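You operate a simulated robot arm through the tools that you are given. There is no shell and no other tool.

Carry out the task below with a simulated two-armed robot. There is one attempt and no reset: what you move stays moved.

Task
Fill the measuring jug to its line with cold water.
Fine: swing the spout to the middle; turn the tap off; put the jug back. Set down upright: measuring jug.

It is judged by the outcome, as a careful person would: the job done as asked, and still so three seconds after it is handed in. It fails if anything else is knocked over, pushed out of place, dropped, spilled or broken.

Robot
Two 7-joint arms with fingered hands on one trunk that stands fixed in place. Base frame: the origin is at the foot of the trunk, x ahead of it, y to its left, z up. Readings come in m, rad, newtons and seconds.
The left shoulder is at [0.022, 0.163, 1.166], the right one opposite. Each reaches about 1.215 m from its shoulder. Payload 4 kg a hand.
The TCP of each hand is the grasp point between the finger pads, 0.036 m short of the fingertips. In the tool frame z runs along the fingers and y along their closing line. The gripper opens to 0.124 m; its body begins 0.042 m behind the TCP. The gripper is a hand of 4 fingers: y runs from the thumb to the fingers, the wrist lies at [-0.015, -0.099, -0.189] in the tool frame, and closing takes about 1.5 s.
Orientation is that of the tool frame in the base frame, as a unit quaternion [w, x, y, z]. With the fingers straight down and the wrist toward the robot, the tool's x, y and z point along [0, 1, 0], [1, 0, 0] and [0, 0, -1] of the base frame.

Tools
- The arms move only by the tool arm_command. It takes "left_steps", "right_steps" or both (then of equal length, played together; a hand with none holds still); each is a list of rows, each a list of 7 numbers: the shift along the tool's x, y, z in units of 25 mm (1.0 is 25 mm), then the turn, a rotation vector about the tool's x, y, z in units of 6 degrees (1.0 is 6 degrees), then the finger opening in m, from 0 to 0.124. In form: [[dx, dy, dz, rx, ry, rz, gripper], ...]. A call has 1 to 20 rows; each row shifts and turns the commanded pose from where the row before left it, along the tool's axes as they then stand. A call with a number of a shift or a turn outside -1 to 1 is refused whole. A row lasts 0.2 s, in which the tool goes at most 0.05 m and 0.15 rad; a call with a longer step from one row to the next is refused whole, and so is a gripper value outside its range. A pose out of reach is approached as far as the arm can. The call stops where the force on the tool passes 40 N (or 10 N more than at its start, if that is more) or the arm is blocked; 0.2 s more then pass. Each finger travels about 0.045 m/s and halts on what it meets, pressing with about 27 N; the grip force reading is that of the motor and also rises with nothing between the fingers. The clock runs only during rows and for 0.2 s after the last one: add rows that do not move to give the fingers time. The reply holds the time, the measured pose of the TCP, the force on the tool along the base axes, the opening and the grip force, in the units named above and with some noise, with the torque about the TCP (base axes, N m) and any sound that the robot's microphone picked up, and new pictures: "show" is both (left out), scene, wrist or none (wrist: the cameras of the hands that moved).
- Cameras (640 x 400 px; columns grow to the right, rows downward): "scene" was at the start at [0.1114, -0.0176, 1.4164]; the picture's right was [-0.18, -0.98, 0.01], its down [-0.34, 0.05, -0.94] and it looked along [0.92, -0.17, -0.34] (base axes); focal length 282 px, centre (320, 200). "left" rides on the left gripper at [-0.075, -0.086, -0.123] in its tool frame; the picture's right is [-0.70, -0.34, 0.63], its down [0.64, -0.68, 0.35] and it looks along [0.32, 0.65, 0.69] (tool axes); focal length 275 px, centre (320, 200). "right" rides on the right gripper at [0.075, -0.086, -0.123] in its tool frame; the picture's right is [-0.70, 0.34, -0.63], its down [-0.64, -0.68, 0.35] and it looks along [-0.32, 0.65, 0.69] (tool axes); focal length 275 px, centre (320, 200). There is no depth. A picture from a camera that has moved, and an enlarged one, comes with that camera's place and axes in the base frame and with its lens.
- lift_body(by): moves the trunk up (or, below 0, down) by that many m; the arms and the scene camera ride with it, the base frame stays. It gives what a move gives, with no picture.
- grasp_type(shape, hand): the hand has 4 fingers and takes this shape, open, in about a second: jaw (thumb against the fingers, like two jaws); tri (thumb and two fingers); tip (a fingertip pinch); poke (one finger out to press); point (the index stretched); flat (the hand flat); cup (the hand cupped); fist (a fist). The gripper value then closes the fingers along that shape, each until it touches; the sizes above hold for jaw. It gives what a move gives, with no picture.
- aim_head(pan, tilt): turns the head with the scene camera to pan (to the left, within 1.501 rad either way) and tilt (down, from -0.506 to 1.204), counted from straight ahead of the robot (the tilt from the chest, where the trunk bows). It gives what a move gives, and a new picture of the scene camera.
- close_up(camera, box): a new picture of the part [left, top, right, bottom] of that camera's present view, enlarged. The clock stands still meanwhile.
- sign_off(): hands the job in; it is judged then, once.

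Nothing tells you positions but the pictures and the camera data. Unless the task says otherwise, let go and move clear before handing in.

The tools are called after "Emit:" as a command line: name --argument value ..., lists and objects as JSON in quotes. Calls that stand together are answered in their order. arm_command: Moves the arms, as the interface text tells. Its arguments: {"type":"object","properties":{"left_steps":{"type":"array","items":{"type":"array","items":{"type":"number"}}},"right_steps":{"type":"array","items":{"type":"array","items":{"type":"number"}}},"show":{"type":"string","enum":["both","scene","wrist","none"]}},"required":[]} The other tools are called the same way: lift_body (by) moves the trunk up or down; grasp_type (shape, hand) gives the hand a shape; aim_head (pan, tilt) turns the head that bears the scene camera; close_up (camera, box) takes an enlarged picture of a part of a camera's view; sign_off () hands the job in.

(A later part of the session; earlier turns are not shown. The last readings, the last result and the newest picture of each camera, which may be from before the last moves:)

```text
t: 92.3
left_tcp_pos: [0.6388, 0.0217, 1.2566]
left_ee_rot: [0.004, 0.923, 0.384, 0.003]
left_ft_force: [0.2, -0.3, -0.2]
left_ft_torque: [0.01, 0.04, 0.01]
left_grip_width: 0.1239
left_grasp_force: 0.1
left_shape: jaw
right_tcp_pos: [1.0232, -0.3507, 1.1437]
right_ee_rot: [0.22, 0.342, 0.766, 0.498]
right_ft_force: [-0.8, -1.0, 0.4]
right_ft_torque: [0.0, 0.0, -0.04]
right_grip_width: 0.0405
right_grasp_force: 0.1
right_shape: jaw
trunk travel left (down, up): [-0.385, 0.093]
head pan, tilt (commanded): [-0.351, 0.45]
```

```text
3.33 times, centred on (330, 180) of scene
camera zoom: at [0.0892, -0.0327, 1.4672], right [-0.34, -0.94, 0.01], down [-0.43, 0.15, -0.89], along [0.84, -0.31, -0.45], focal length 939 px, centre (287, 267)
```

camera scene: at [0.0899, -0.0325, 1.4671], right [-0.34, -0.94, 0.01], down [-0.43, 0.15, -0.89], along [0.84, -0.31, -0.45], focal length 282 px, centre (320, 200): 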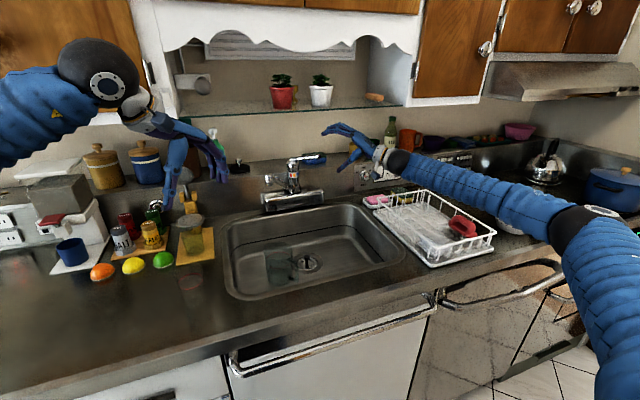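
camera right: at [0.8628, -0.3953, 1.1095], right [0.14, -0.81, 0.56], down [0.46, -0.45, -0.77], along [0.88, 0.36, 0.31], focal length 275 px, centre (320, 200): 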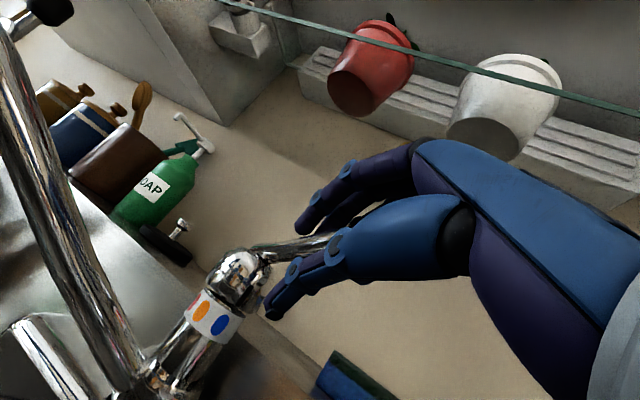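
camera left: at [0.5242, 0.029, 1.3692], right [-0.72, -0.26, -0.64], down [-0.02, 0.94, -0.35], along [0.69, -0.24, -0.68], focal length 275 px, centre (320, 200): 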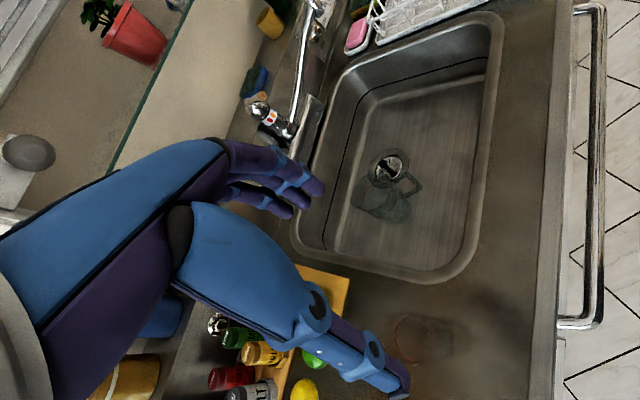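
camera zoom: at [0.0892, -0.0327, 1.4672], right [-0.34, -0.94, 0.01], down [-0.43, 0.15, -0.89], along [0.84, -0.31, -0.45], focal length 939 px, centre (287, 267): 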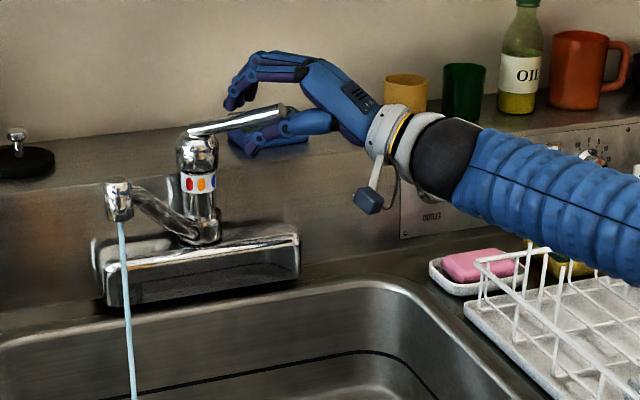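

The level is nearing the line, with about 18 mm to go. I'll take up the slack above the lever (fingers down, thumb staying put) so I can shut it off crisply.

Emit:
arm_command --right_steps '[[0, -0.15, 0, 0, 0, 0, 0.0325], [0, -0.15, 0, 0, 0, 0, 0.025]]' --show "none"

Emit:
close_up --camera "scene" --box '[250, 235, 310, 285]'

Emit:
close_up --camera "scene" --box '[260, 130, 380, 220]'

```text
t: 93.0
left_tcp_pos: [0.6386, 0.0214, 1.2563]
left_ee_rot: [0.003, 0.923, 0.384, 0.003]
left_ft_force: [0.3, 0.3, -0.7]
left_ft_torque: [0.01, 0.04, 0.01]
left_grip_width: 0.1237
left_grasp_force: 0.0
left_shape: jaw
right_tcp_pos: [1.0218, -0.3516, 1.1387]
right_ee_rot: [0.221, 0.342, 0.765, 0.499]
right_ft_force: [6.3, 2.5, 8.4]
right_ft_torque: [0.66, -0.73, -0.24]
right_grip_width: 0.0191
right_grasp_force: 27.2
right_shape: jaw
trunk travel left (down, up): [-0.385, 0.093]
head pan, tilt (commanded): [-0.351, 0.45]
```

```text
8.00 times, centred on (280, 260) of scene
camera zoom: at [0.0891, -0.0323, 1.4673], right [-0.34, -0.94, 0.01], down [-0.43, 0.15, -0.89], along [0.84, -0.31, -0.45], focal length 2253 px, centre (640, -280)
```

zoom: 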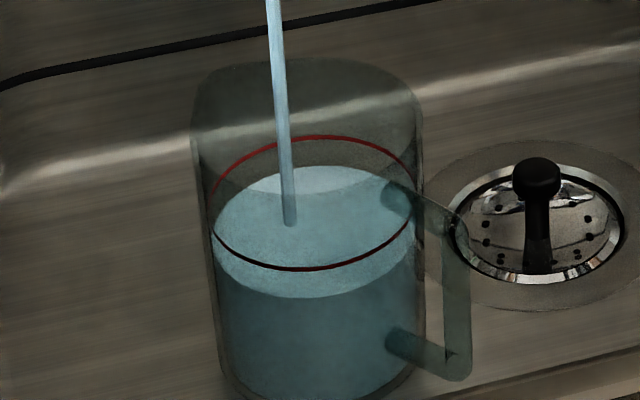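

```text
4.44 times, centred on (320, 175) of scene
camera zoom: at [0.0891, -0.0323, 1.4673], right [-0.34, -0.94, 0.01], down [-0.43, 0.15, -0.89], along [0.84, -0.31, -0.45], focal length 1252 px, centre (320, 311)
```

zoom: 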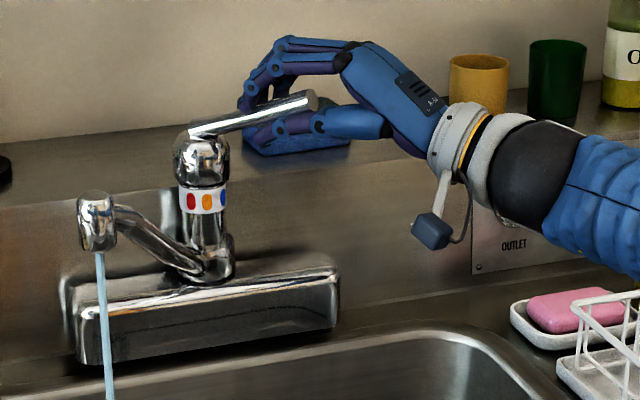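

Emit:
arm_command --right_steps '[[0, -0.2, 0, 0, 0, 0, 0.02], [0, 0, 0, 0, 0, 0, 0.02], [0, 0, 0, 0, 0, 0, 0.02]]' --show "none"

Emit:
close_up --camera "scene" --box '[250, 235, 310, 285]'

Emit:
close_up --camera "scene" --box '[260, 130, 380, 220]'

```text
t: 93.8
left_tcp_pos: [0.6378, 0.0214, 1.2579]
left_ee_rot: [0.003, 0.923, 0.384, 0.003]
left_ft_force: [-0.5, 0.9, -0.9]
left_ft_torque: [-0.01, -0.05, 0.01]
left_grip_width: 0.1237
left_grasp_force: 0.1
left_shape: jaw
right_tcp_pos: [1.0189, -0.353, 1.1356]
right_ee_rot: [0.22, 0.341, 0.766, 0.499]
right_ft_force: [4.9, 1.0, 9.0]
right_ft_torque: [0.75, -0.8, -0.2]
right_grip_width: 0.0195
right_grasp_force: 26.8
right_shape: jaw
trunk travel left (down, up): [-0.385, 0.093]
head pan, tilt (commanded): [-0.351, 0.45]
```

```text
8.00 times, centred on (280, 260) of scene
camera zoom: at [0.0886, -0.0322, 1.4673], right [-0.34, -0.94, 0.01], down [-0.43, 0.15, -0.89], along [0.84, -0.31, -0.45], focal length 2253 px, centre (640, -280)
```

zoom: 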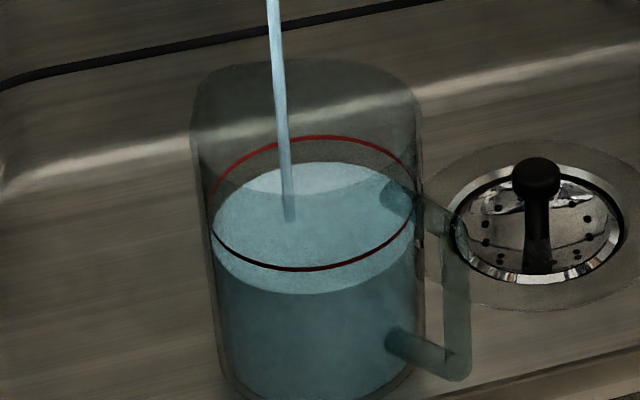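

```text
4.44 times, centred on (320, 175) of scene
camera zoom: at [0.0886, -0.0322, 1.4673], right [-0.34, -0.94, 0.01], down [-0.43, 0.15, -0.89], along [0.84, -0.31, -0.45], focal length 1252 px, centre (320, 311)
```

zoom: 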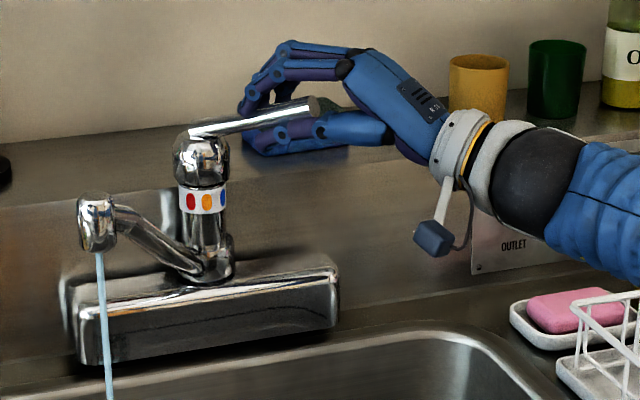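

Emit:
arm_command --right_steps '[[0, 0, 0, 0, 0, 0, 0.02], [0, 0, 0, 0, 0, 0, 0.02], [0, 0, 0, 0, 0, 0, 0.02], [0, 0, 0, 0, 0, 0, 0.02], [0, 0, 0, 0, 0, 0, 0.02], [0, 0, 0, 0, 0, 0, 0.02], [0, 0, 0, 0, 0, 0, 0.02], [0, 0, 0, 0, 0, 0, 0.02], [0, 0, 0, 0, 0, 0, 0.02], [0, 0, 0, 0, 0, 0, 0.02]]' --show "none"

Emit:
close_up --camera "scene" --box '[250, 235, 310, 285]'

```text
t: 96.0
left_tcp_pos: [0.6378, 0.0211, 1.2563]
left_ee_rot: [0.004, 0.923, 0.384, 0.003]
left_ft_force: [-0.1, 0.1, -0.1]
left_ft_torque: [-0.02, 0.01, 0.0]
left_grip_width: 0.124
left_grasp_force: 0.2
left_shape: jaw
right_tcp_pos: [1.0188, -0.354, 1.1341]
right_ee_rot: [0.221, 0.342, 0.766, 0.498]
right_ft_force: [5.0, 1.5, 11.4]
right_ft_torque: [0.84, -0.88, -0.24]
right_grip_width: 0.0191
right_grasp_force: 27.2
right_shape: jaw
trunk travel left (down, up): [-0.385, 0.093]
head pan, tilt (commanded): [-0.351, 0.45]
```

```text
8.00 times, centred on (280, 260) of scene
camera zoom: at [0.0885, -0.0322, 1.4673], right [-0.34, -0.94, 0.01], down [-0.43, 0.15, -0.89], along [0.84, -0.31, -0.45], focal length 2253 px, centre (640, -280)
```

zoom: 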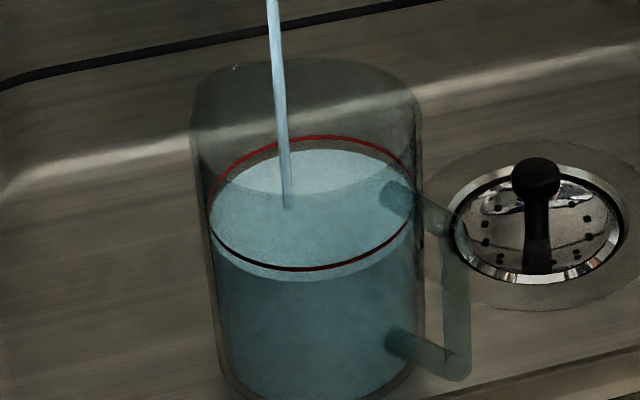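

Emit:
arm_command --right_steps '[[0, 0, 0, 0, 0, 0, 0.02], [0, 0, 0, 0, 0, 0, 0.02], [0, 0, 0, 0, 0, 0, 0.02]]' --show "none"

Emit:
close_up --camera "scene" --box '[260, 240, 300, 275]'

```text
t: 96.8
left_tcp_pos: [0.6388, 0.0214, 1.257]
left_ee_rot: [0.004, 0.923, 0.384, 0.003]
left_ft_force: [-0.3, 0.7, 0.3]
left_ft_torque: [-0.01, 0.0, -0.02]
left_grip_width: 0.1237
left_grasp_force: 0.1
left_shape: jaw
right_tcp_pos: [1.0196, -0.3536, 1.1328]
right_ee_rot: [0.221, 0.342, 0.766, 0.498]
right_ft_force: [5.1, 1.8, 10.9]
right_ft_torque: [0.82, -0.92, -0.2]
right_grip_width: 0.019
right_grasp_force: 27.0
right_shape: jaw
trunk travel left (down, up): [-0.385, 0.093]
head pan, tilt (commanded): [-0.351, 0.45]
```

```text
11.43 times, centred on (280, 258) of scene
camera zoom: at [0.0885, -0.0322, 1.4673], right [-0.34, -0.94, 0.01], down [-0.43, 0.15, -0.89], along [0.84, -0.31, -0.45], focal length 3219 px, centre (777, -457)
```

zoom: 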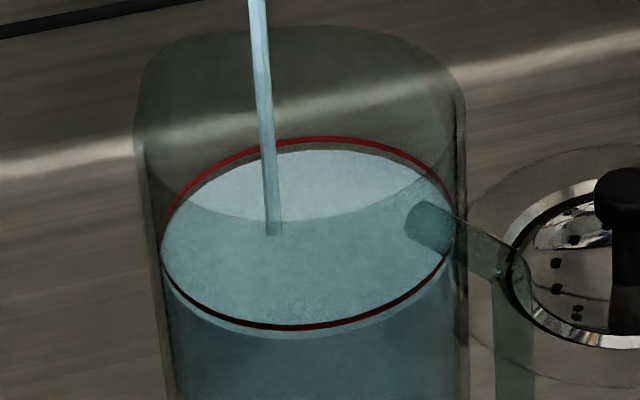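

About 4 mm remain. I'll hold for a moment more and then push the lever down to shut the tap, all in one go.

Emit:
arm_command --right_steps '[[0, 0, 0, 0, 0, 0, 0.02], [0, 0, 0, 0, 0, 0, 0.02], [0, 0, 0, 0, 0, 0, 0.02], [0, 0, 0, 0, 0, 0, 0.02], [0, -0.5, 0, 0, 0, 0, 0.02], [0, -0.4, 0, 0, 0, 0, 0.02]]' --show "none"

Emit:
close_up --camera "scene" --box '[260, 240, 300, 275]'

Emit:
close_up --camera "scene" --box '[260, 130, 380, 220]'

```text
t: 98.2
left_tcp_pos: [0.6388, 0.0216, 1.2572]
left_ee_rot: [0.003, 0.923, 0.384, 0.002]
left_ft_force: [0.7, -0.4, 0.0]
left_ft_torque: [0.02, 0.0, 0.02]
left_grip_width: 0.1242
left_grasp_force: 0.1
left_shape: jaw
right_tcp_pos: [1.0135, -0.3573, 1.1128]
right_ee_rot: [0.22, 0.341, 0.766, 0.499]
right_ft_force: [9.2, 7.1, 17.3]
right_ft_torque: [0.28, -0.34, -0.14]
right_grip_width: 0.0051
right_grasp_force: 27.1
right_shape: jaw
trunk travel left (down, up): [-0.385, 0.093]
head pan, tilt (commanded): [-0.351, 0.45]
```

```text
11.43 times, centred on (280, 258) of scene
camera zoom: at [0.0889, -0.0313, 1.4672], right [-0.34, -0.94, 0.01], down [-0.43, 0.15, -0.89], along [0.84, -0.31, -0.45], focal length 3219 px, centre (777, -457)
```

zoom: 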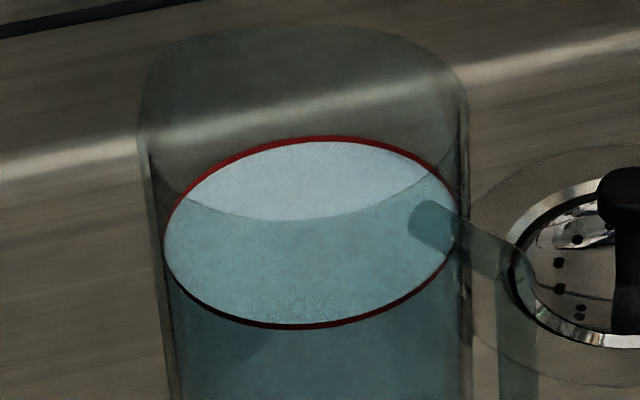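

```text
4.44 times, centred on (320, 175) of scene
camera zoom: at [0.0889, -0.0313, 1.4672], right [-0.34, -0.94, 0.01], down [-0.43, 0.15, -0.89], along [0.84, -0.31, -0.45], focal length 1252 px, centre (320, 311)
```

zoom: 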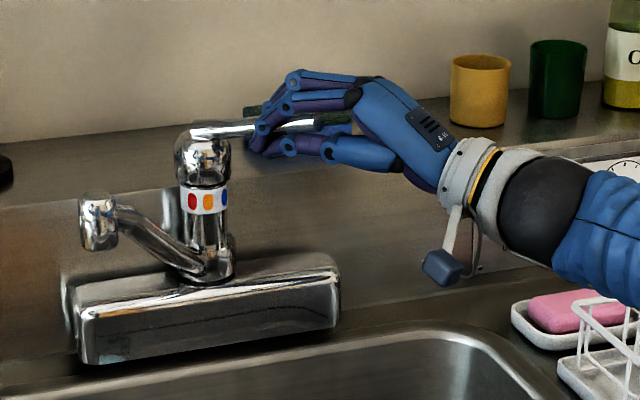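

The stream has stopped and the water surface coincides with the red line. Before letting go of the lever I'll check how the fingers sit on it.

Emit:
close_up --camera "left" --box '[220, 0, 320, 100]'

Emit:
close_up --camera "right" --box '[180, 150, 440, 350]'

Emit:
close_up --camera "scene" --box '[295, 140, 345, 180]'

```text
4.00 times, centred on (270, 50) of left
camera zoom: at [0.524, 0.0303, 1.379], right [-0.72, -0.26, -0.64], down [-0.03, 0.94, -0.35], along [0.69, -0.24, -0.68], focal length 1101 px, centre (520, 800)
```

zoom: 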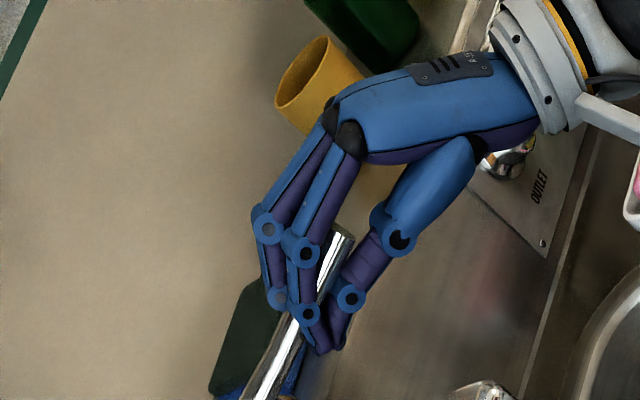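

```text
2.00 times, centred on (310, 250) of right
camera zoom: at [0.8546, -0.3994, 1.0842], right [0.14, -0.81, 0.56], down [0.46, -0.45, -0.76], along [0.88, 0.37, 0.31], focal length 551 px, centre (340, 100)
```

zoom: 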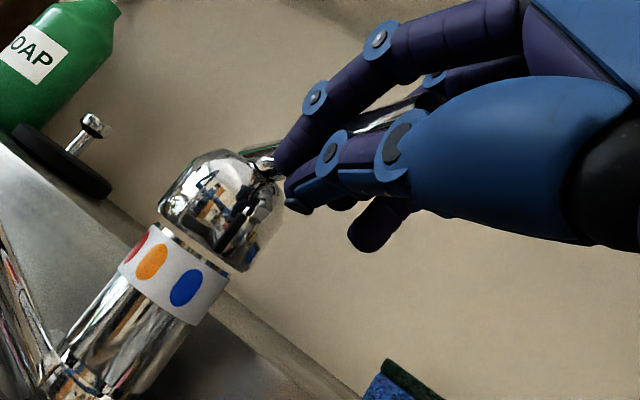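

```text
10.00 times, centred on (320, 160) of scene
camera zoom: at [0.0889, -0.0313, 1.4672], right [-0.34, -0.94, 0.01], down [-0.43, 0.15, -0.89], along [0.84, -0.31, -0.45], focal length 2817 px, centre (320, 600)
```

zoom: 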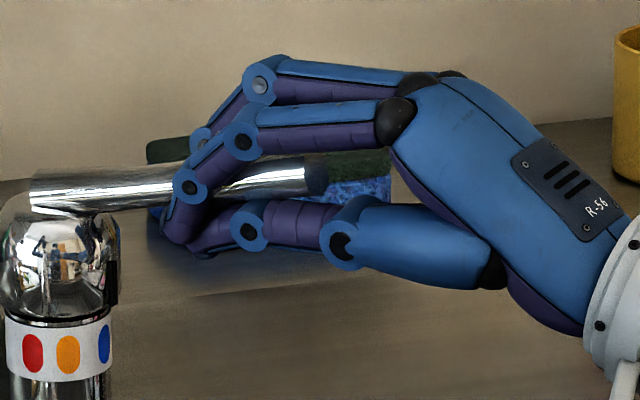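

The fingers enclose the lever with one on top pressing it shut and the thumb below. I'll open the hand while holding it slightly low, then check the nozzle stays dry.

Emit:
arm_command --right_steps '[[0, -0.1, 0, 0, 0, 0, 0.03], [0, 0, 0, 0, 0, 0, 0.05], [0, 0, 0, 0, 0, 0, 0.06], [0, 0, 0, 0, 0, 0, 0.06]]' --show "none"

Emit:
close_up --camera "scene" --box '[260, 130, 380, 220]'

Emit:
close_up --camera "scene" --box '[260, 240, 300, 275]'

```text
t: 99.2
left_tcp_pos: [0.6388, 0.0219, 1.2559]
left_ee_rot: [0.003, 0.923, 0.384, 0.003]
left_ft_force: [0.1, 0.6, 0.4]
left_ft_torque: [-0.02, -0.01, 0.01]
left_grip_width: 0.124
left_grasp_force: 0.1
left_shape: jaw
right_tcp_pos: [1.0123, -0.3605, 1.1079]
right_ee_rot: [0.221, 0.343, 0.766, 0.497]
right_ft_force: [3.2, 5.4, -6.0]
right_ft_torque: [-0.37, 0.31, 0.04]
right_grip_width: 0.058
right_grasp_force: 0.0
right_shape: jaw
trunk travel left (down, up): [-0.385, 0.093]
head pan, tilt (commanded): [-0.351, 0.45]
```

```text
4.44 times, centred on (320, 175) of scene
camera zoom: at [0.0902, -0.0323, 1.467], right [-0.34, -0.94, 0.01], down [-0.43, 0.15, -0.89], along [0.84, -0.31, -0.45], focal length 1252 px, centre (320, 311)
```

zoom: 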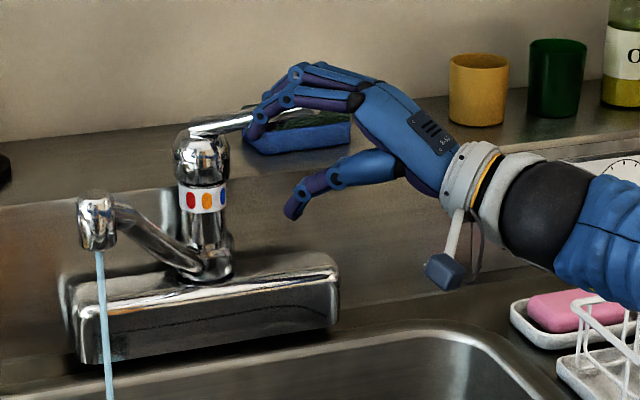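

```text
11.43 times, centred on (280, 258) of scene
camera zoom: at [0.0902, -0.0323, 1.467], right [-0.34, -0.94, 0.01], down [-0.43, 0.15, -0.89], along [0.84, -0.31, -0.45], focal length 3219 px, centre (777, -457)
```

zoom: 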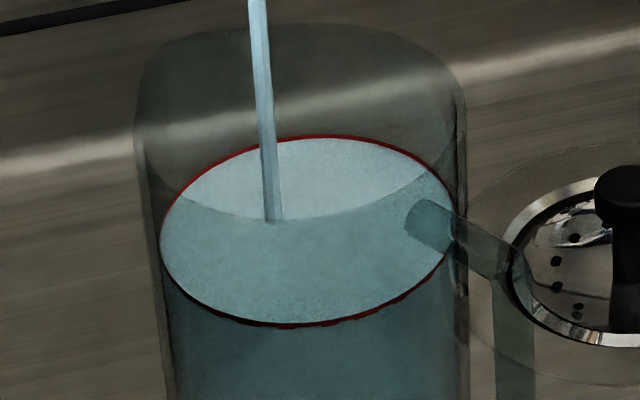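

Opening hooked the lever up again and water is running; the level is right at the line, so I must shut it at once by pressing down and re-closing.

Emit:
arm_command --right_steps '[[0, -0.3, 0, 0, 0, 0, 0.02], [0, 0, 0, 0, 0, 0, 0.0]]' --show "none"

Emit:
close_up --camera "scene" --box '[260, 130, 380, 220]'

Emit:
close_up --camera "scene" --box '[260, 240, 300, 275]'

Emit:
close_up --camera "left" --box '[220, 0, 320, 100]'

```text
t: 99.8
left_tcp_pos: [0.6395, 0.0218, 1.2558]
left_ee_rot: [0.003, 0.923, 0.385, 0.003]
left_ft_force: [-0.1, -0.2, 0.7]
left_ft_torque: [0.0, 0.01, -0.01]
left_grip_width: 0.1239
left_grasp_force: 0.0
left_shape: jaw
right_tcp_pos: [1.0107, -0.3617, 1.1043]
right_ee_rot: [0.22, 0.342, 0.766, 0.498]
right_ft_force: [6.2, 5.7, 0.0]
right_ft_torque: [-0.23, 0.28, -0.06]
right_grip_width: 0.0287
right_grasp_force: 0.0
right_shape: jaw
trunk travel left (down, up): [-0.385, 0.093]
head pan, tilt (commanded): [-0.351, 0.45]
```

```text
4.44 times, centred on (320, 175) of scene
camera zoom: at [0.0901, -0.0318, 1.4672], right [-0.34, -0.94, 0.01], down [-0.43, 0.15, -0.89], along [0.84, -0.31, -0.45], focal length 1252 px, centre (320, 311)
```

zoom: 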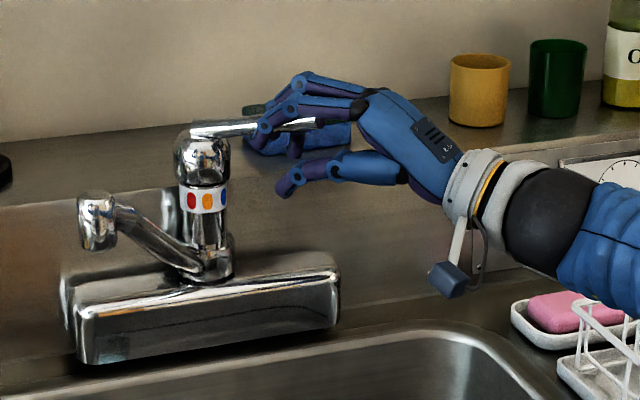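

```text
11.43 times, centred on (280, 258) of scene
camera zoom: at [0.0901, -0.0318, 1.4672], right [-0.34, -0.94, 0.01], down [-0.43, 0.15, -0.89], along [0.84, -0.31, -0.45], focal length 3219 px, centre (777, -457)
```

zoom: 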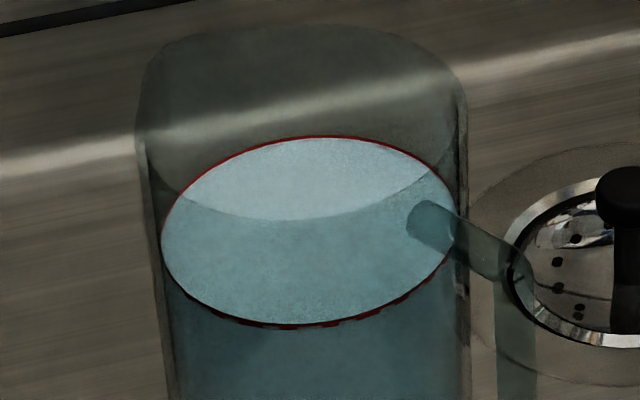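

```text
4.00 times, centred on (270, 50) of left
camera zoom: at [0.5251, 0.0296, 1.3786], right [-0.72, -0.26, -0.64], down [-0.03, 0.94, -0.35], along [0.69, -0.24, -0.69], focal length 1101 px, centre (520, 800)
```

zoom: 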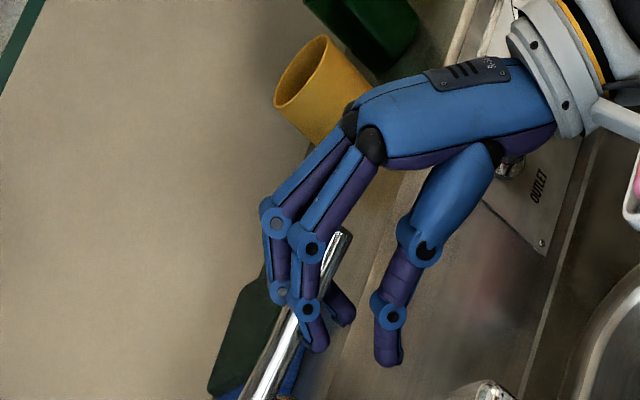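

The tap is shut again and the level coincides with the line. Rather than opening here, I'll slide the hand straight off along the lever's own axis so nothing lifts it, starting with a small step.

Emit:
arm_command --right_steps '[[0.03, -0.12, -0.6, 0, 0, 0, 0.03]]' --show "none"

Emit:
close_up --camera "scene" --box '[260, 130, 380, 220]'

Emit:
close_up --camera "left" --box '[220, 0, 320, 100]'

```text
t: 100.2
left_tcp_pos: [0.6407, 0.0235, 1.2557]
left_ee_rot: [0.003, 0.923, 0.385, 0.002]
left_ft_force: [0.5, -0.3, 0.2]
left_ft_torque: [0.01, 0.0, -0.01]
left_grip_width: 0.1243
left_grasp_force: 0.1
left_shape: jaw
right_tcp_pos: [1.0006, -0.3691, 1.1059]
right_ee_rot: [0.221, 0.342, 0.766, 0.498]
right_ft_force: [16.2, 12.8, 0.4]
right_ft_torque: [-0.41, 0.49, -0.13]
right_grip_width: 0.0326
right_grasp_force: 0.0
right_shape: jaw
trunk travel left (down, up): [-0.385, 0.093]
head pan, tilt (commanded): [-0.351, 0.45]
```

```text
4.44 times, centred on (320, 175) of scene
camera zoom: at [0.0906, -0.0315, 1.4671], right [-0.34, -0.94, 0.01], down [-0.43, 0.15, -0.89], along [0.84, -0.31, -0.45], focal length 1252 px, centre (320, 311)
```

zoom: 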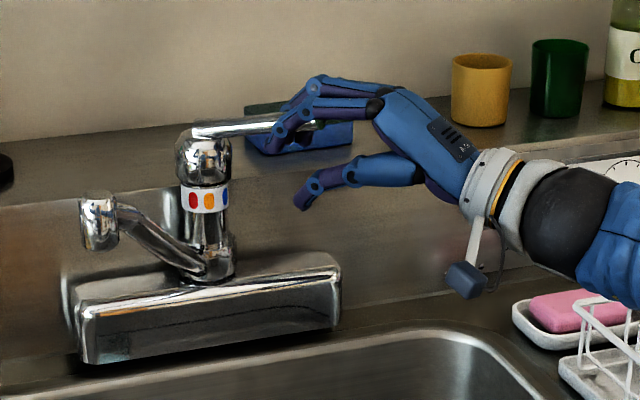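

```text
4.00 times, centred on (270, 50) of left
camera zoom: at [0.5256, 0.0304, 1.3784], right [-0.72, -0.26, -0.64], down [-0.03, 0.94, -0.35], along [0.69, -0.24, -0.69], focal length 1101 px, centre (520, 800)
```

zoom: 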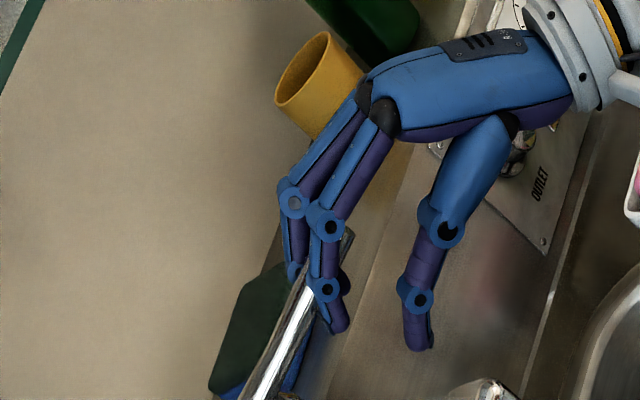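

Emit:
arm_command --right_steps '[[0.03, -0.14, -0.6, 0, 0, 0, 0.03], [0.03, -0.14, -0.6, 0, 0, 0, 0.03]]' --show "none"

Emit:
close_up --camera "scene" --box '[260, 130, 380, 220]'

Emit:
close_up --camera "left" --box '[220, 0, 320, 100]'

```text
t: 100.8
left_tcp_pos: [0.6368, 0.0189, 1.2573]
left_ee_rot: [0.003, 0.923, 0.384, 0.005]
left_ft_force: [0.1, 0.2, 0.0]
left_ft_torque: [0.04, -0.02, 0.0]
left_grip_width: 0.124
left_grasp_force: 0.0
left_shape: jaw
right_tcp_pos: [0.9728, -0.395, 1.1142]
right_ee_rot: [0.222, 0.343, 0.765, 0.499]
right_ft_force: [0.4, 1.1, -0.7]
right_ft_torque: [-0.03, -0.01, 0.0]
right_grip_width: 0.0297
right_grasp_force: 0.0
right_shape: jaw
trunk travel left (down, up): [-0.385, 0.093]
head pan, tilt (commanded): [-0.351, 0.45]
```

```text
4.44 times, centred on (320, 175) of scene
camera zoom: at [0.0875, -0.0342, 1.4673], right [-0.34, -0.94, 0.01], down [-0.43, 0.15, -0.89], along [0.84, -0.31, -0.45], focal length 1252 px, centre (320, 311)
```

zoom: 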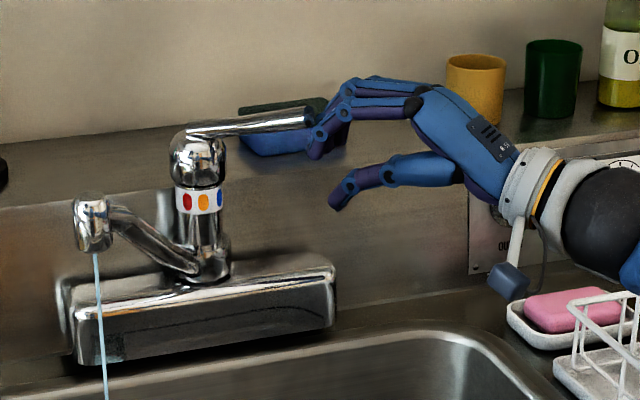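

```text
4.00 times, centred on (270, 50) of left
camera zoom: at [0.5226, 0.0268, 1.3796], right [-0.72, -0.26, -0.64], down [-0.02, 0.94, -0.35], along [0.69, -0.24, -0.68], focal length 1101 px, centre (520, 800)
```

zoom: 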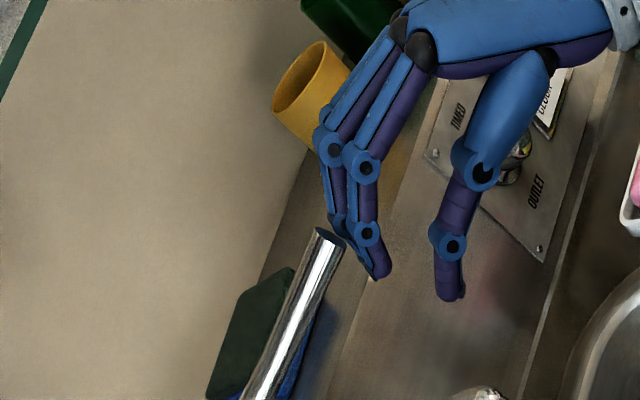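

The hand slid off but the lever ended a touch raised, with a thin stream. I'll loop the fingertips up over the lever's tip and press it down straight away.

Emit:
arm_command --right_steps '[[0.22, 0.6, -1, 0, 0, 0, 0.03], [0.22, 1, -0.7, 0, 0, 0, 0.03], [0, 1, 0.1, 0, 0, 0, 0.03], [0, -0.3, 1, 0, 0, 0, 0.03], [0, -0.8, 0.8, 0, 0, 0, 0.03], [0, -0.4, 0.3, 0, 0, 0, 0.03]]' --show "none"

Emit:
close_up --camera "scene" --box '[260, 130, 380, 220]'

Emit:
close_up --camera "scene" --box '[260, 240, 300, 275]'

Emit:
close_up --camera "left" --box '[220, 0, 320, 100]'

```text
t: 102.2
left_tcp_pos: [0.6365, 0.021, 1.2572]
left_ee_rot: [0.003, 0.924, 0.384, 0.004]
left_ft_force: [0.2, -0.2, -1.2]
left_ft_torque: [-0.03, -0.02, 0.0]
left_grip_width: 0.1236
left_grasp_force: 0.0
left_shape: jaw
right_tcp_pos: [0.9829, -0.3697, 1.137]
right_ee_rot: [0.223, 0.341, 0.765, 0.499]
right_ft_force: [-4.8, -4.7, 16.2]
right_ft_torque: [0.41, -0.58, -0.01]
right_grip_width: 0.0341
right_grasp_force: 0.1
right_shape: jaw
trunk travel left (down, up): [-0.385, 0.093]
head pan, tilt (commanded): [-0.351, 0.45]
```

```text
4.44 times, centred on (320, 175) of scene
camera zoom: at [0.0864, -0.0325, 1.4677], right [-0.34, -0.94, 0.01], down [-0.43, 0.15, -0.89], along [0.84, -0.31, -0.45], focal length 1252 px, centre (320, 311)
```

zoom: 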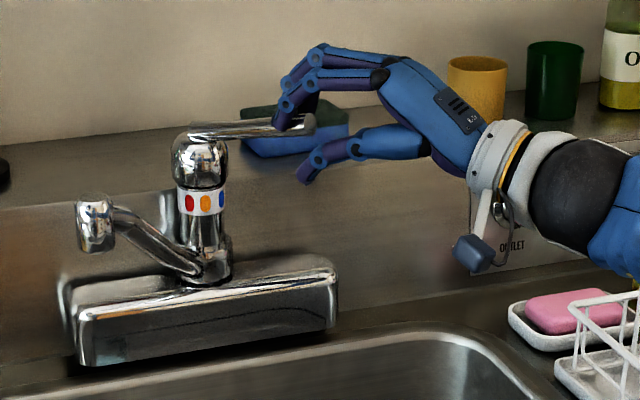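

```text
11.43 times, centred on (280, 258) of scene
camera zoom: at [0.0864, -0.0325, 1.4677], right [-0.34, -0.94, 0.01], down [-0.43, 0.15, -0.89], along [0.84, -0.31, -0.45], focal length 3219 px, centre (777, -457)
```

zoom: 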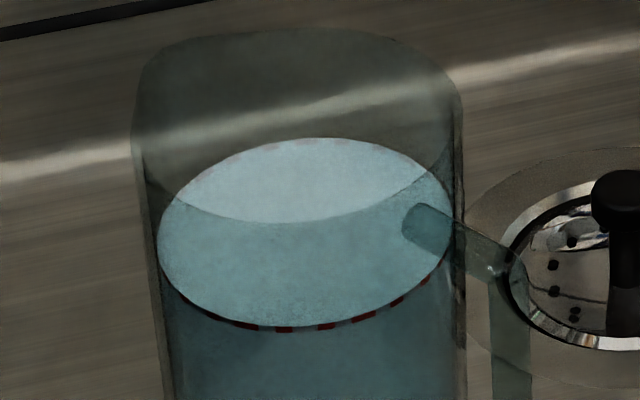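

```text
4.00 times, centred on (270, 50) of left
camera zoom: at [0.5217, 0.0286, 1.3803], right [-0.72, -0.26, -0.64], down [-0.02, 0.94, -0.35], along [0.69, -0.24, -0.68], focal length 1101 px, centre (520, 800)
```

zoom: 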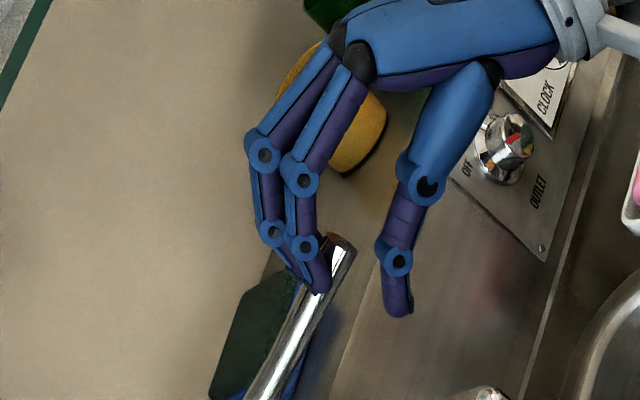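

Pressing from above closed it again, and the water surface sits right at the red line. Now I'll withdraw backward along the hand's axis with only the top contact on the lever, keeping the thumb clear below.

Emit:
arm_command --right_steps '[[0, 0, -0.8, 0, 0, 0, 0.034], [0, 0, -0.8, 0, 0, 0, 0.034], [0, 0, -0.9, 0, 0, 0, 0.034], [0, 0, -0.9, 0, 0, 0, 0.034]]' --show "none"

Emit:
close_up --camera "scene" --box '[260, 130, 380, 220]'

Emit:
close_up --camera "scene" --box '[260, 240, 300, 275]'

```text
t: 103.2
left_tcp_pos: [0.6374, 0.021, 1.2581]
left_ee_rot: [0.004, 0.923, 0.384, 0.005]
left_ft_force: [0.3, -0.4, -0.3]
left_ft_torque: [0.0, -0.02, 0.04]
left_grip_width: 0.1239
left_grasp_force: 0.1
left_shape: jaw
right_tcp_pos: [0.9251, -0.4201, 1.1669]
right_ee_rot: [0.221, 0.343, 0.765, 0.498]
right_ft_force: [0.6, 0.6, 0.5]
right_ft_torque: [0.01, 0.02, -0.01]
right_grip_width: 0.034
right_grasp_force: 0.1
right_shape: jaw
trunk travel left (down, up): [-0.385, 0.093]
head pan, tilt (commanded): [-0.351, 0.45]
```

```text
4.44 times, centred on (320, 175) of scene
camera zoom: at [0.0881, -0.033, 1.4673], right [-0.34, -0.94, 0.01], down [-0.43, 0.15, -0.89], along [0.84, -0.31, -0.45], focal length 1252 px, centre (320, 311)
```

zoom: 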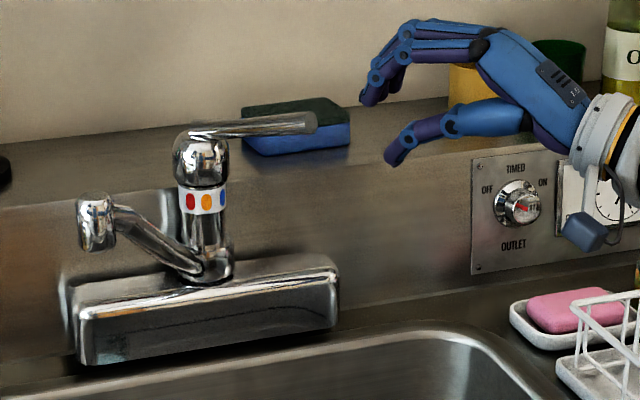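

```text
11.43 times, centred on (280, 258) of scene
camera zoom: at [0.0881, -0.033, 1.4673], right [-0.34, -0.94, 0.01], down [-0.43, 0.15, -0.89], along [0.84, -0.31, -0.45], focal length 3219 px, centre (777, -457)
```

zoom: 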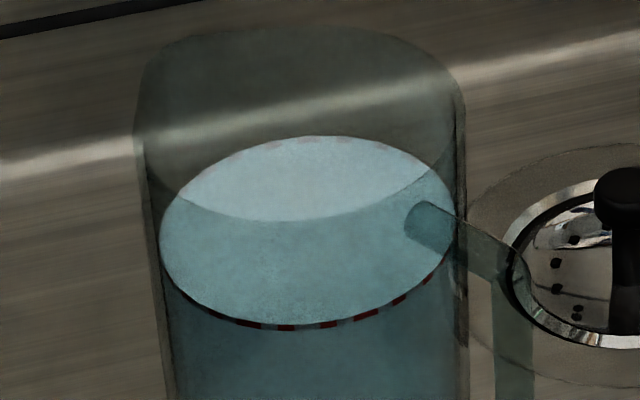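

The tap is off, the lever is free, and the water sits exactly at the line. I'll withdraw the right hand well clear, then raise the trunk again for the left arm's work.

Emit:
arm_command --right_steps '[[0, 0, -1, 0, 0, 0, 0.05], [0, 0, -1, 0, 0, 0, 0.06], [0, 0, -1, 0, 0, 0, 0.08], [0, 0, -1, 0, 0, 0, 0.1], [0, 0, -1, 0, 0, 0, 0.12], [0, 0, -1, 0, 0, 0, 0.124], [0, 0, -1, 0, 0, 0, 0.124], [0, 0, -1, 0, 0, 0, 0.124], [0, 0, -1, 0, 0, 0, 0.124]]' --show "scene"

Emit:
lift_body --by 0.09

Emit:
grasp_type --shape "poke" --hand "left"

Emit:
aim_head --pan -0.22 --tilt 0.5

```text
t: 105.2
left_tcp_pos: [0.6378, 0.0207, 1.2569]
left_ee_rot: [0.004, 0.923, 0.385, 0.004]
left_ft_force: [-0.2, -0.3, -0.9]
left_ft_torque: [-0.01, -0.03, 0.03]
left_grip_width: 0.124
left_grasp_force: 0.1
left_shape: jaw
right_tcp_pos: [0.7736, -0.5573, 1.26]
right_ee_rot: [0.22, 0.342, 0.766, 0.498]
right_ft_force: [0.0, -0.1, 0.4]
right_ft_torque: [-0.01, 0.0, -0.02]
right_grip_width: 0.1238
right_grasp_force: 0.1
right_shape: jaw
trunk travel left (down, up): [-0.385, 0.093]
head pan, tilt (commanded): [-0.351, 0.45]
camera scene: at [0.0883, -0.0329, 1.4673], right [-0.34, -0.94, 0.01], down [-0.43, 0.15, -0.89], along [0.84, -0.31, -0.45], focal length 282 px, centre (320, 200)
```

scene: 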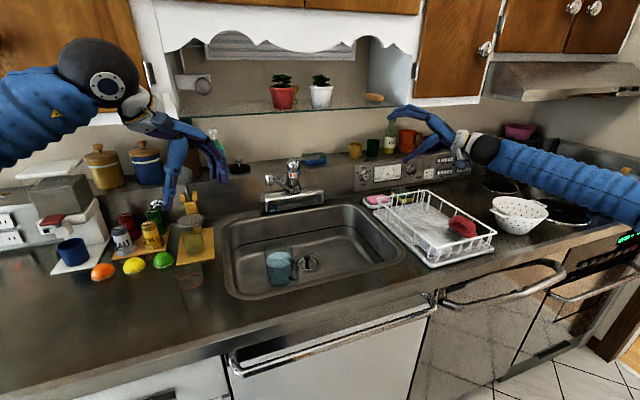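

```text
t: 106.4
left_tcp_pos: [0.6384, 0.0206, 1.3475]
left_ee_rot: [0.003, 0.924, 0.383, 0.003]
left_ft_force: [0.8, 0.0, 0.3]
left_ft_torque: [-0.04, -0.01, -0.01]
left_grip_width: 0.124
left_grasp_force: 0.0
left_shape: jaw
right_tcp_pos: [0.7757, -0.5575, 1.3488]
right_ee_rot: [0.221, 0.343, 0.765, 0.498]
right_ft_force: [-0.6, 0.0, -0.8]
right_ft_torque: [0.01, -0.01, 0.02]
right_grip_width: 0.1237
right_grasp_force: 0.1
right_shape: jaw
trunk travel left (down, up): [-0.475, 0.003]
head pan, tilt (commanded): [-0.351, 0.45]
```

```text
t: 107.3
left_tcp_pos: [0.639, 0.0205, 1.3472]
left_ee_rot: [0.004, 0.923, 0.384, 0.003]
left_ft_force: [0.0, 0.2, 0.1]
left_ft_torque: [-0.01, 0.0, -0.01]
left_grip_width: 0.0002
left_grasp_force: 0.1
left_shape: poke
right_tcp_pos: [0.7746, -0.5567, 1.3483]
right_ee_rot: [0.221, 0.342, 0.766, 0.498]
right_ft_force: [0.1, -0.7, 0.4]
right_ft_torque: [-0.01, -0.04, -0.02]
right_grip_width: 0.1241
right_grasp_force: 0.1
right_shape: jaw
trunk travel left (down, up): [-0.475, 0.003]
head pan, tilt (commanded): [-0.351, 0.45]
```

```text
t: 108.0
left_tcp_pos: [0.6386, 0.0213, 1.347]
left_ee_rot: [0.004, 0.924, 0.383, 0.002]
left_ft_force: [0.8, 0.2, -0.2]
left_ft_torque: [-0.03, 0.03, 0.0]
left_grip_width: 0.0
left_grasp_force: 0.1
left_shape: poke
right_tcp_pos: [0.7737, -0.5581, 1.3482]
right_ee_rot: [0.22, 0.342, 0.766, 0.498]
right_ft_force: [0.0, 0.2, -0.3]
right_ft_torque: [0.01, -0.04, 0.03]
right_grip_width: 0.1238
right_grasp_force: 0.1
right_shape: jaw
trunk travel left (down, up): [-0.475, 0.003]
head pan, tilt (commanded): [-0.22, 0.499]
camera scene: at [0.0818, -0.0211, 1.555], right [-0.22, -0.98, 0.0], down [-0.47, 0.1, -0.88], along [0.86, -0.19, -0.48], focal length 282 px, centre (320, 200)
```

scene: 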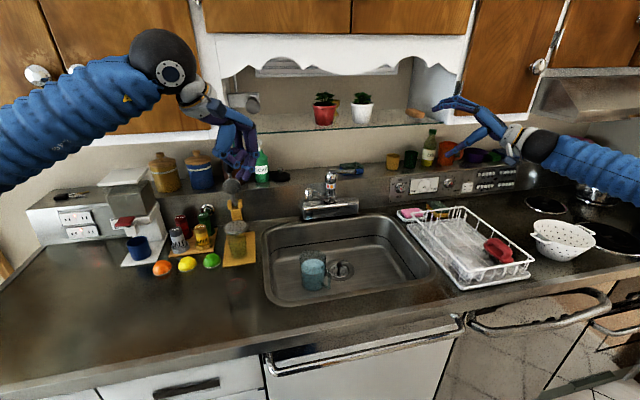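

Emit:
arm_command --left_steps '[[0.4, 0.97, 0.59, 0, 0, 0, 0.124], [0.4, 0.97, 0.59, 0, 0, 0, 0.124], [0.4, 0.97, 0.59, 0, 0, 0, 0.124], [0.4, 0.97, 0.59, 0, 0, 0, 0.124], [0.4, 0.97, 0.59, 0, 0, 0, 0.124], [0.4, 0.97, 0.59, 0, 0, 0, 0.124], [0.4, 0.97, 0.59, 0, 0, 0, 0.124], [0.4, 0.97, 0.59, 0, 0, 0, 0.124], [0.4, 0.97, 0.59, 0, 0, 0, 0.124], [0.4, 0.97, 0.59, 0, 0, 0, 0.124]]' --show "both"

Emit:
close_up --camera "scene" --box '[210, 100, 390, 240]'

```text
t: 110.2
left_tcp_pos: [0.8853, -0.0791, 1.2001]
left_ee_rot: [0.003, 0.923, 0.384, 0.004]
left_ft_force: [0.0, 0.1, 0.6]
left_ft_torque: [-0.01, 0.0, 0.02]
left_grip_width: 0.0
left_grasp_force: 0.1
left_shape: poke
right_tcp_pos: [0.7752, -0.5579, 1.3473]
right_ee_rot: [0.22, 0.342, 0.766, 0.499]
right_ft_force: [0.3, 0.4, -0.7]
right_ft_torque: [0.02, -0.02, 0.01]
right_grip_width: 0.1239
right_grasp_force: 0.0
right_shape: jaw
trunk travel left (down, up): [-0.475, 0.003]
head pan, tilt (commanded): [-0.22, 0.499]
camera scene: at [0.0826, -0.022, 1.5549], right [-0.22, -0.98, 0.0], down [-0.47, 0.1, -0.88], along [0.86, -0.19, -0.48], focal length 282 px, centre (320, 200)
camera left: at [0.7693, -0.0722, 1.3227], right [-0.72, -0.26, -0.64], down [-0.03, 0.94, -0.35], along [0.69, -0.24, -0.69], focal length 275 px, centre (320, 200)
```

scene: 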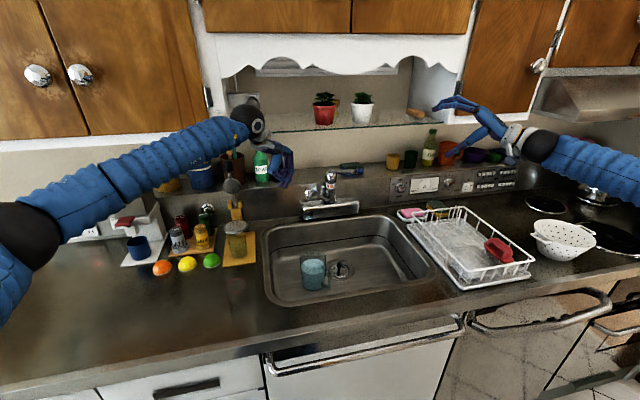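
left: 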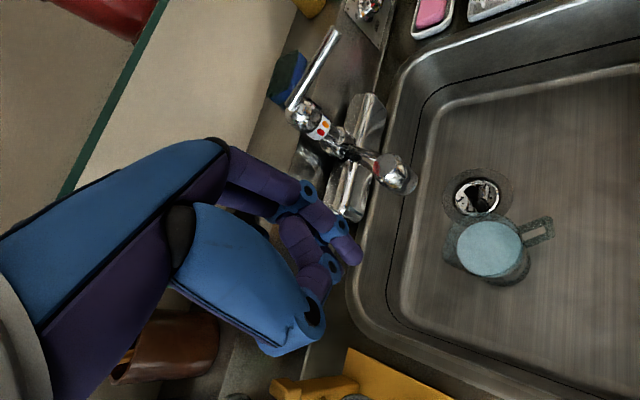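

```text
2.86 times, centred on (300, 170) of scene
camera zoom: at [0.0826, -0.022, 1.5549], right [-0.22, -0.98, 0.0], down [-0.47, 0.1, -0.88], along [0.86, -0.19, -0.48], focal length 805 px, centre (377, 286)
```

zoom: 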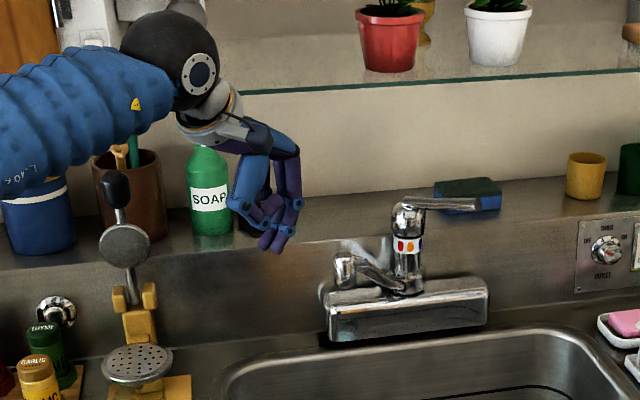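

Emit:
arm_command --left_steps '[[0.18, 0.85, 0.99, 0, 0, 0, 0.124], [0.18, 0.85, 0.99, 0, 0, 0, 0.124], [0.18, 0.85, 0.99, 0, 0, 0, 0.124]]' --show "wrist"

Emit:
close_up --camera "scene" --box '[210, 100, 390, 240]'

```text
t: 111.0
left_tcp_pos: [0.9197, -0.1018, 1.1515]
left_ee_rot: [0.004, 0.922, 0.387, 0.004]
left_ft_force: [0.6, -0.2, 0.1]
left_ft_torque: [-0.01, 0.01, 0.01]
left_grip_width: 0.0
left_grasp_force: 0.0
left_shape: poke
left hand out of reach, approached as far as the arm can: row 3
right_tcp_pos: [0.7736, -0.5568, 1.3489]
right_ee_rot: [0.22, 0.341, 0.766, 0.497]
right_ft_force: [0.2, 0.6, 0.3]
right_ft_torque: [-0.02, 0.02, -0.02]
right_grip_width: 0.1238
right_grasp_force: 0.0
right_shape: jaw
trunk travel left (down, up): [-0.475, 0.003]
head pan, tilt (commanded): [-0.22, 0.499]
camera left: at [0.8048, -0.0941, 1.2739], right [-0.72, -0.26, -0.64], down [-0.03, 0.94, -0.35], along [0.69, -0.24, -0.68], focal length 275 px, centre (320, 200)
```

left: 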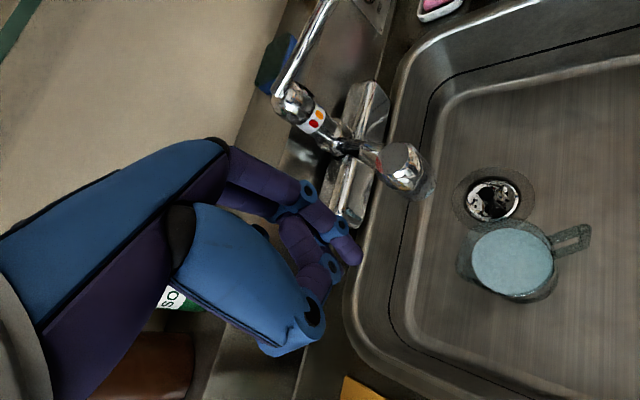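

```text
2.86 times, centred on (300, 170) of scene
camera zoom: at [0.0811, -0.0198, 1.555], right [-0.22, -0.98, 0.0], down [-0.47, 0.1, -0.88], along [0.86, -0.19, -0.48], focal length 805 px, centre (377, 286)
```

zoom: 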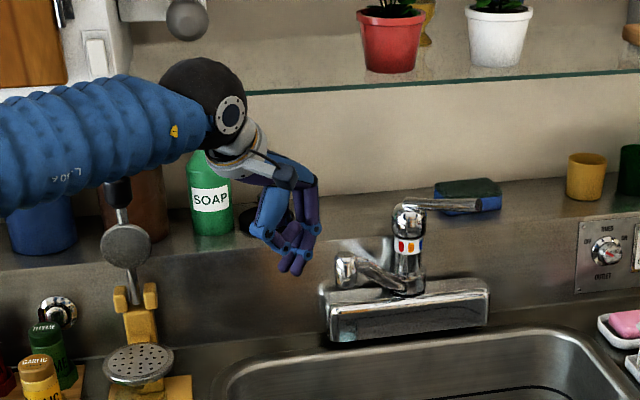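

Emit:
arm_command --left_steps '[[0, 0, 0, 0, 0, -1, 0.124], [0, 0, 0, 0, 0, -1, 0.124], [0, 0, 0, 0, 0, -1, 0.124], [0, 0, 0, 0, 0, -1, 0.124], [-0.1, 0.47, 0.47, 0, 0, 0, 0.124], [-0.1, 0.47, 0.47, 0, 0, 0, 0.124]]' --show "wrist"

Emit:
close_up --camera "scene" --box '[210, 100, 390, 240]'

```text
t: 112.4
left_tcp_pos: [0.9395, -0.1157, 1.129]
left_ee_rot: [0.004, 0.823, 0.568, 0.003]
left_ft_force: [0.7, 0.1, -0.4]
left_ft_torque: [-0.01, 0.0, 0.02]
left_grip_width: 0.0
left_grasp_force: 0.1
left_shape: poke
right_tcp_pos: [0.7752, -0.5579, 1.3489]
right_ee_rot: [0.22, 0.342, 0.766, 0.498]
right_ft_force: [1.1, 1.1, 0.4]
right_ft_torque: [0.0, 0.0, 0.0]
right_grip_width: 0.1236
right_grasp_force: 0.1
right_shape: jaw
trunk travel left (down, up): [-0.475, 0.003]
head pan, tilt (commanded): [-0.22, 0.499]
camera left: at [0.8322, -0.1557, 1.2508], right [-0.56, -0.53, -0.64], down [-0.41, 0.84, -0.35], along [0.72, 0.06, -0.69], focal length 275 px, centre (320, 200)
```

left: 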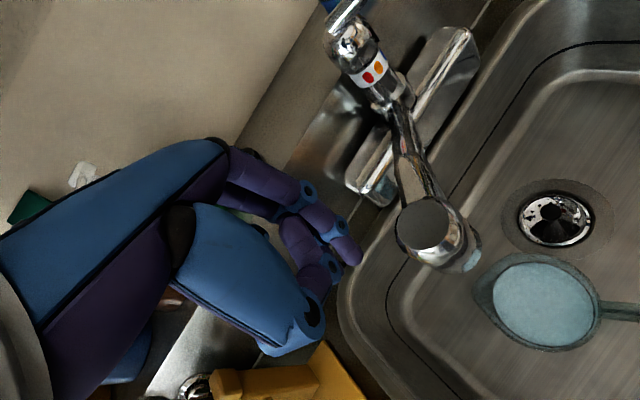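

```text
2.86 times, centred on (300, 170) of scene
camera zoom: at [0.0822, -0.0218, 1.5549], right [-0.22, -0.98, 0.0], down [-0.47, 0.1, -0.88], along [0.86, -0.19, -0.48], focal length 805 px, centre (377, 286)
```

zoom: 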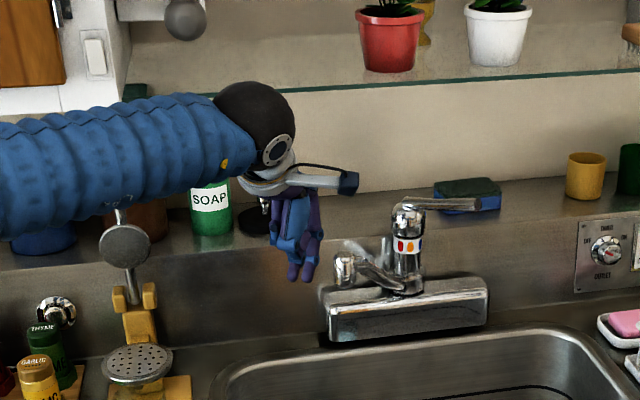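

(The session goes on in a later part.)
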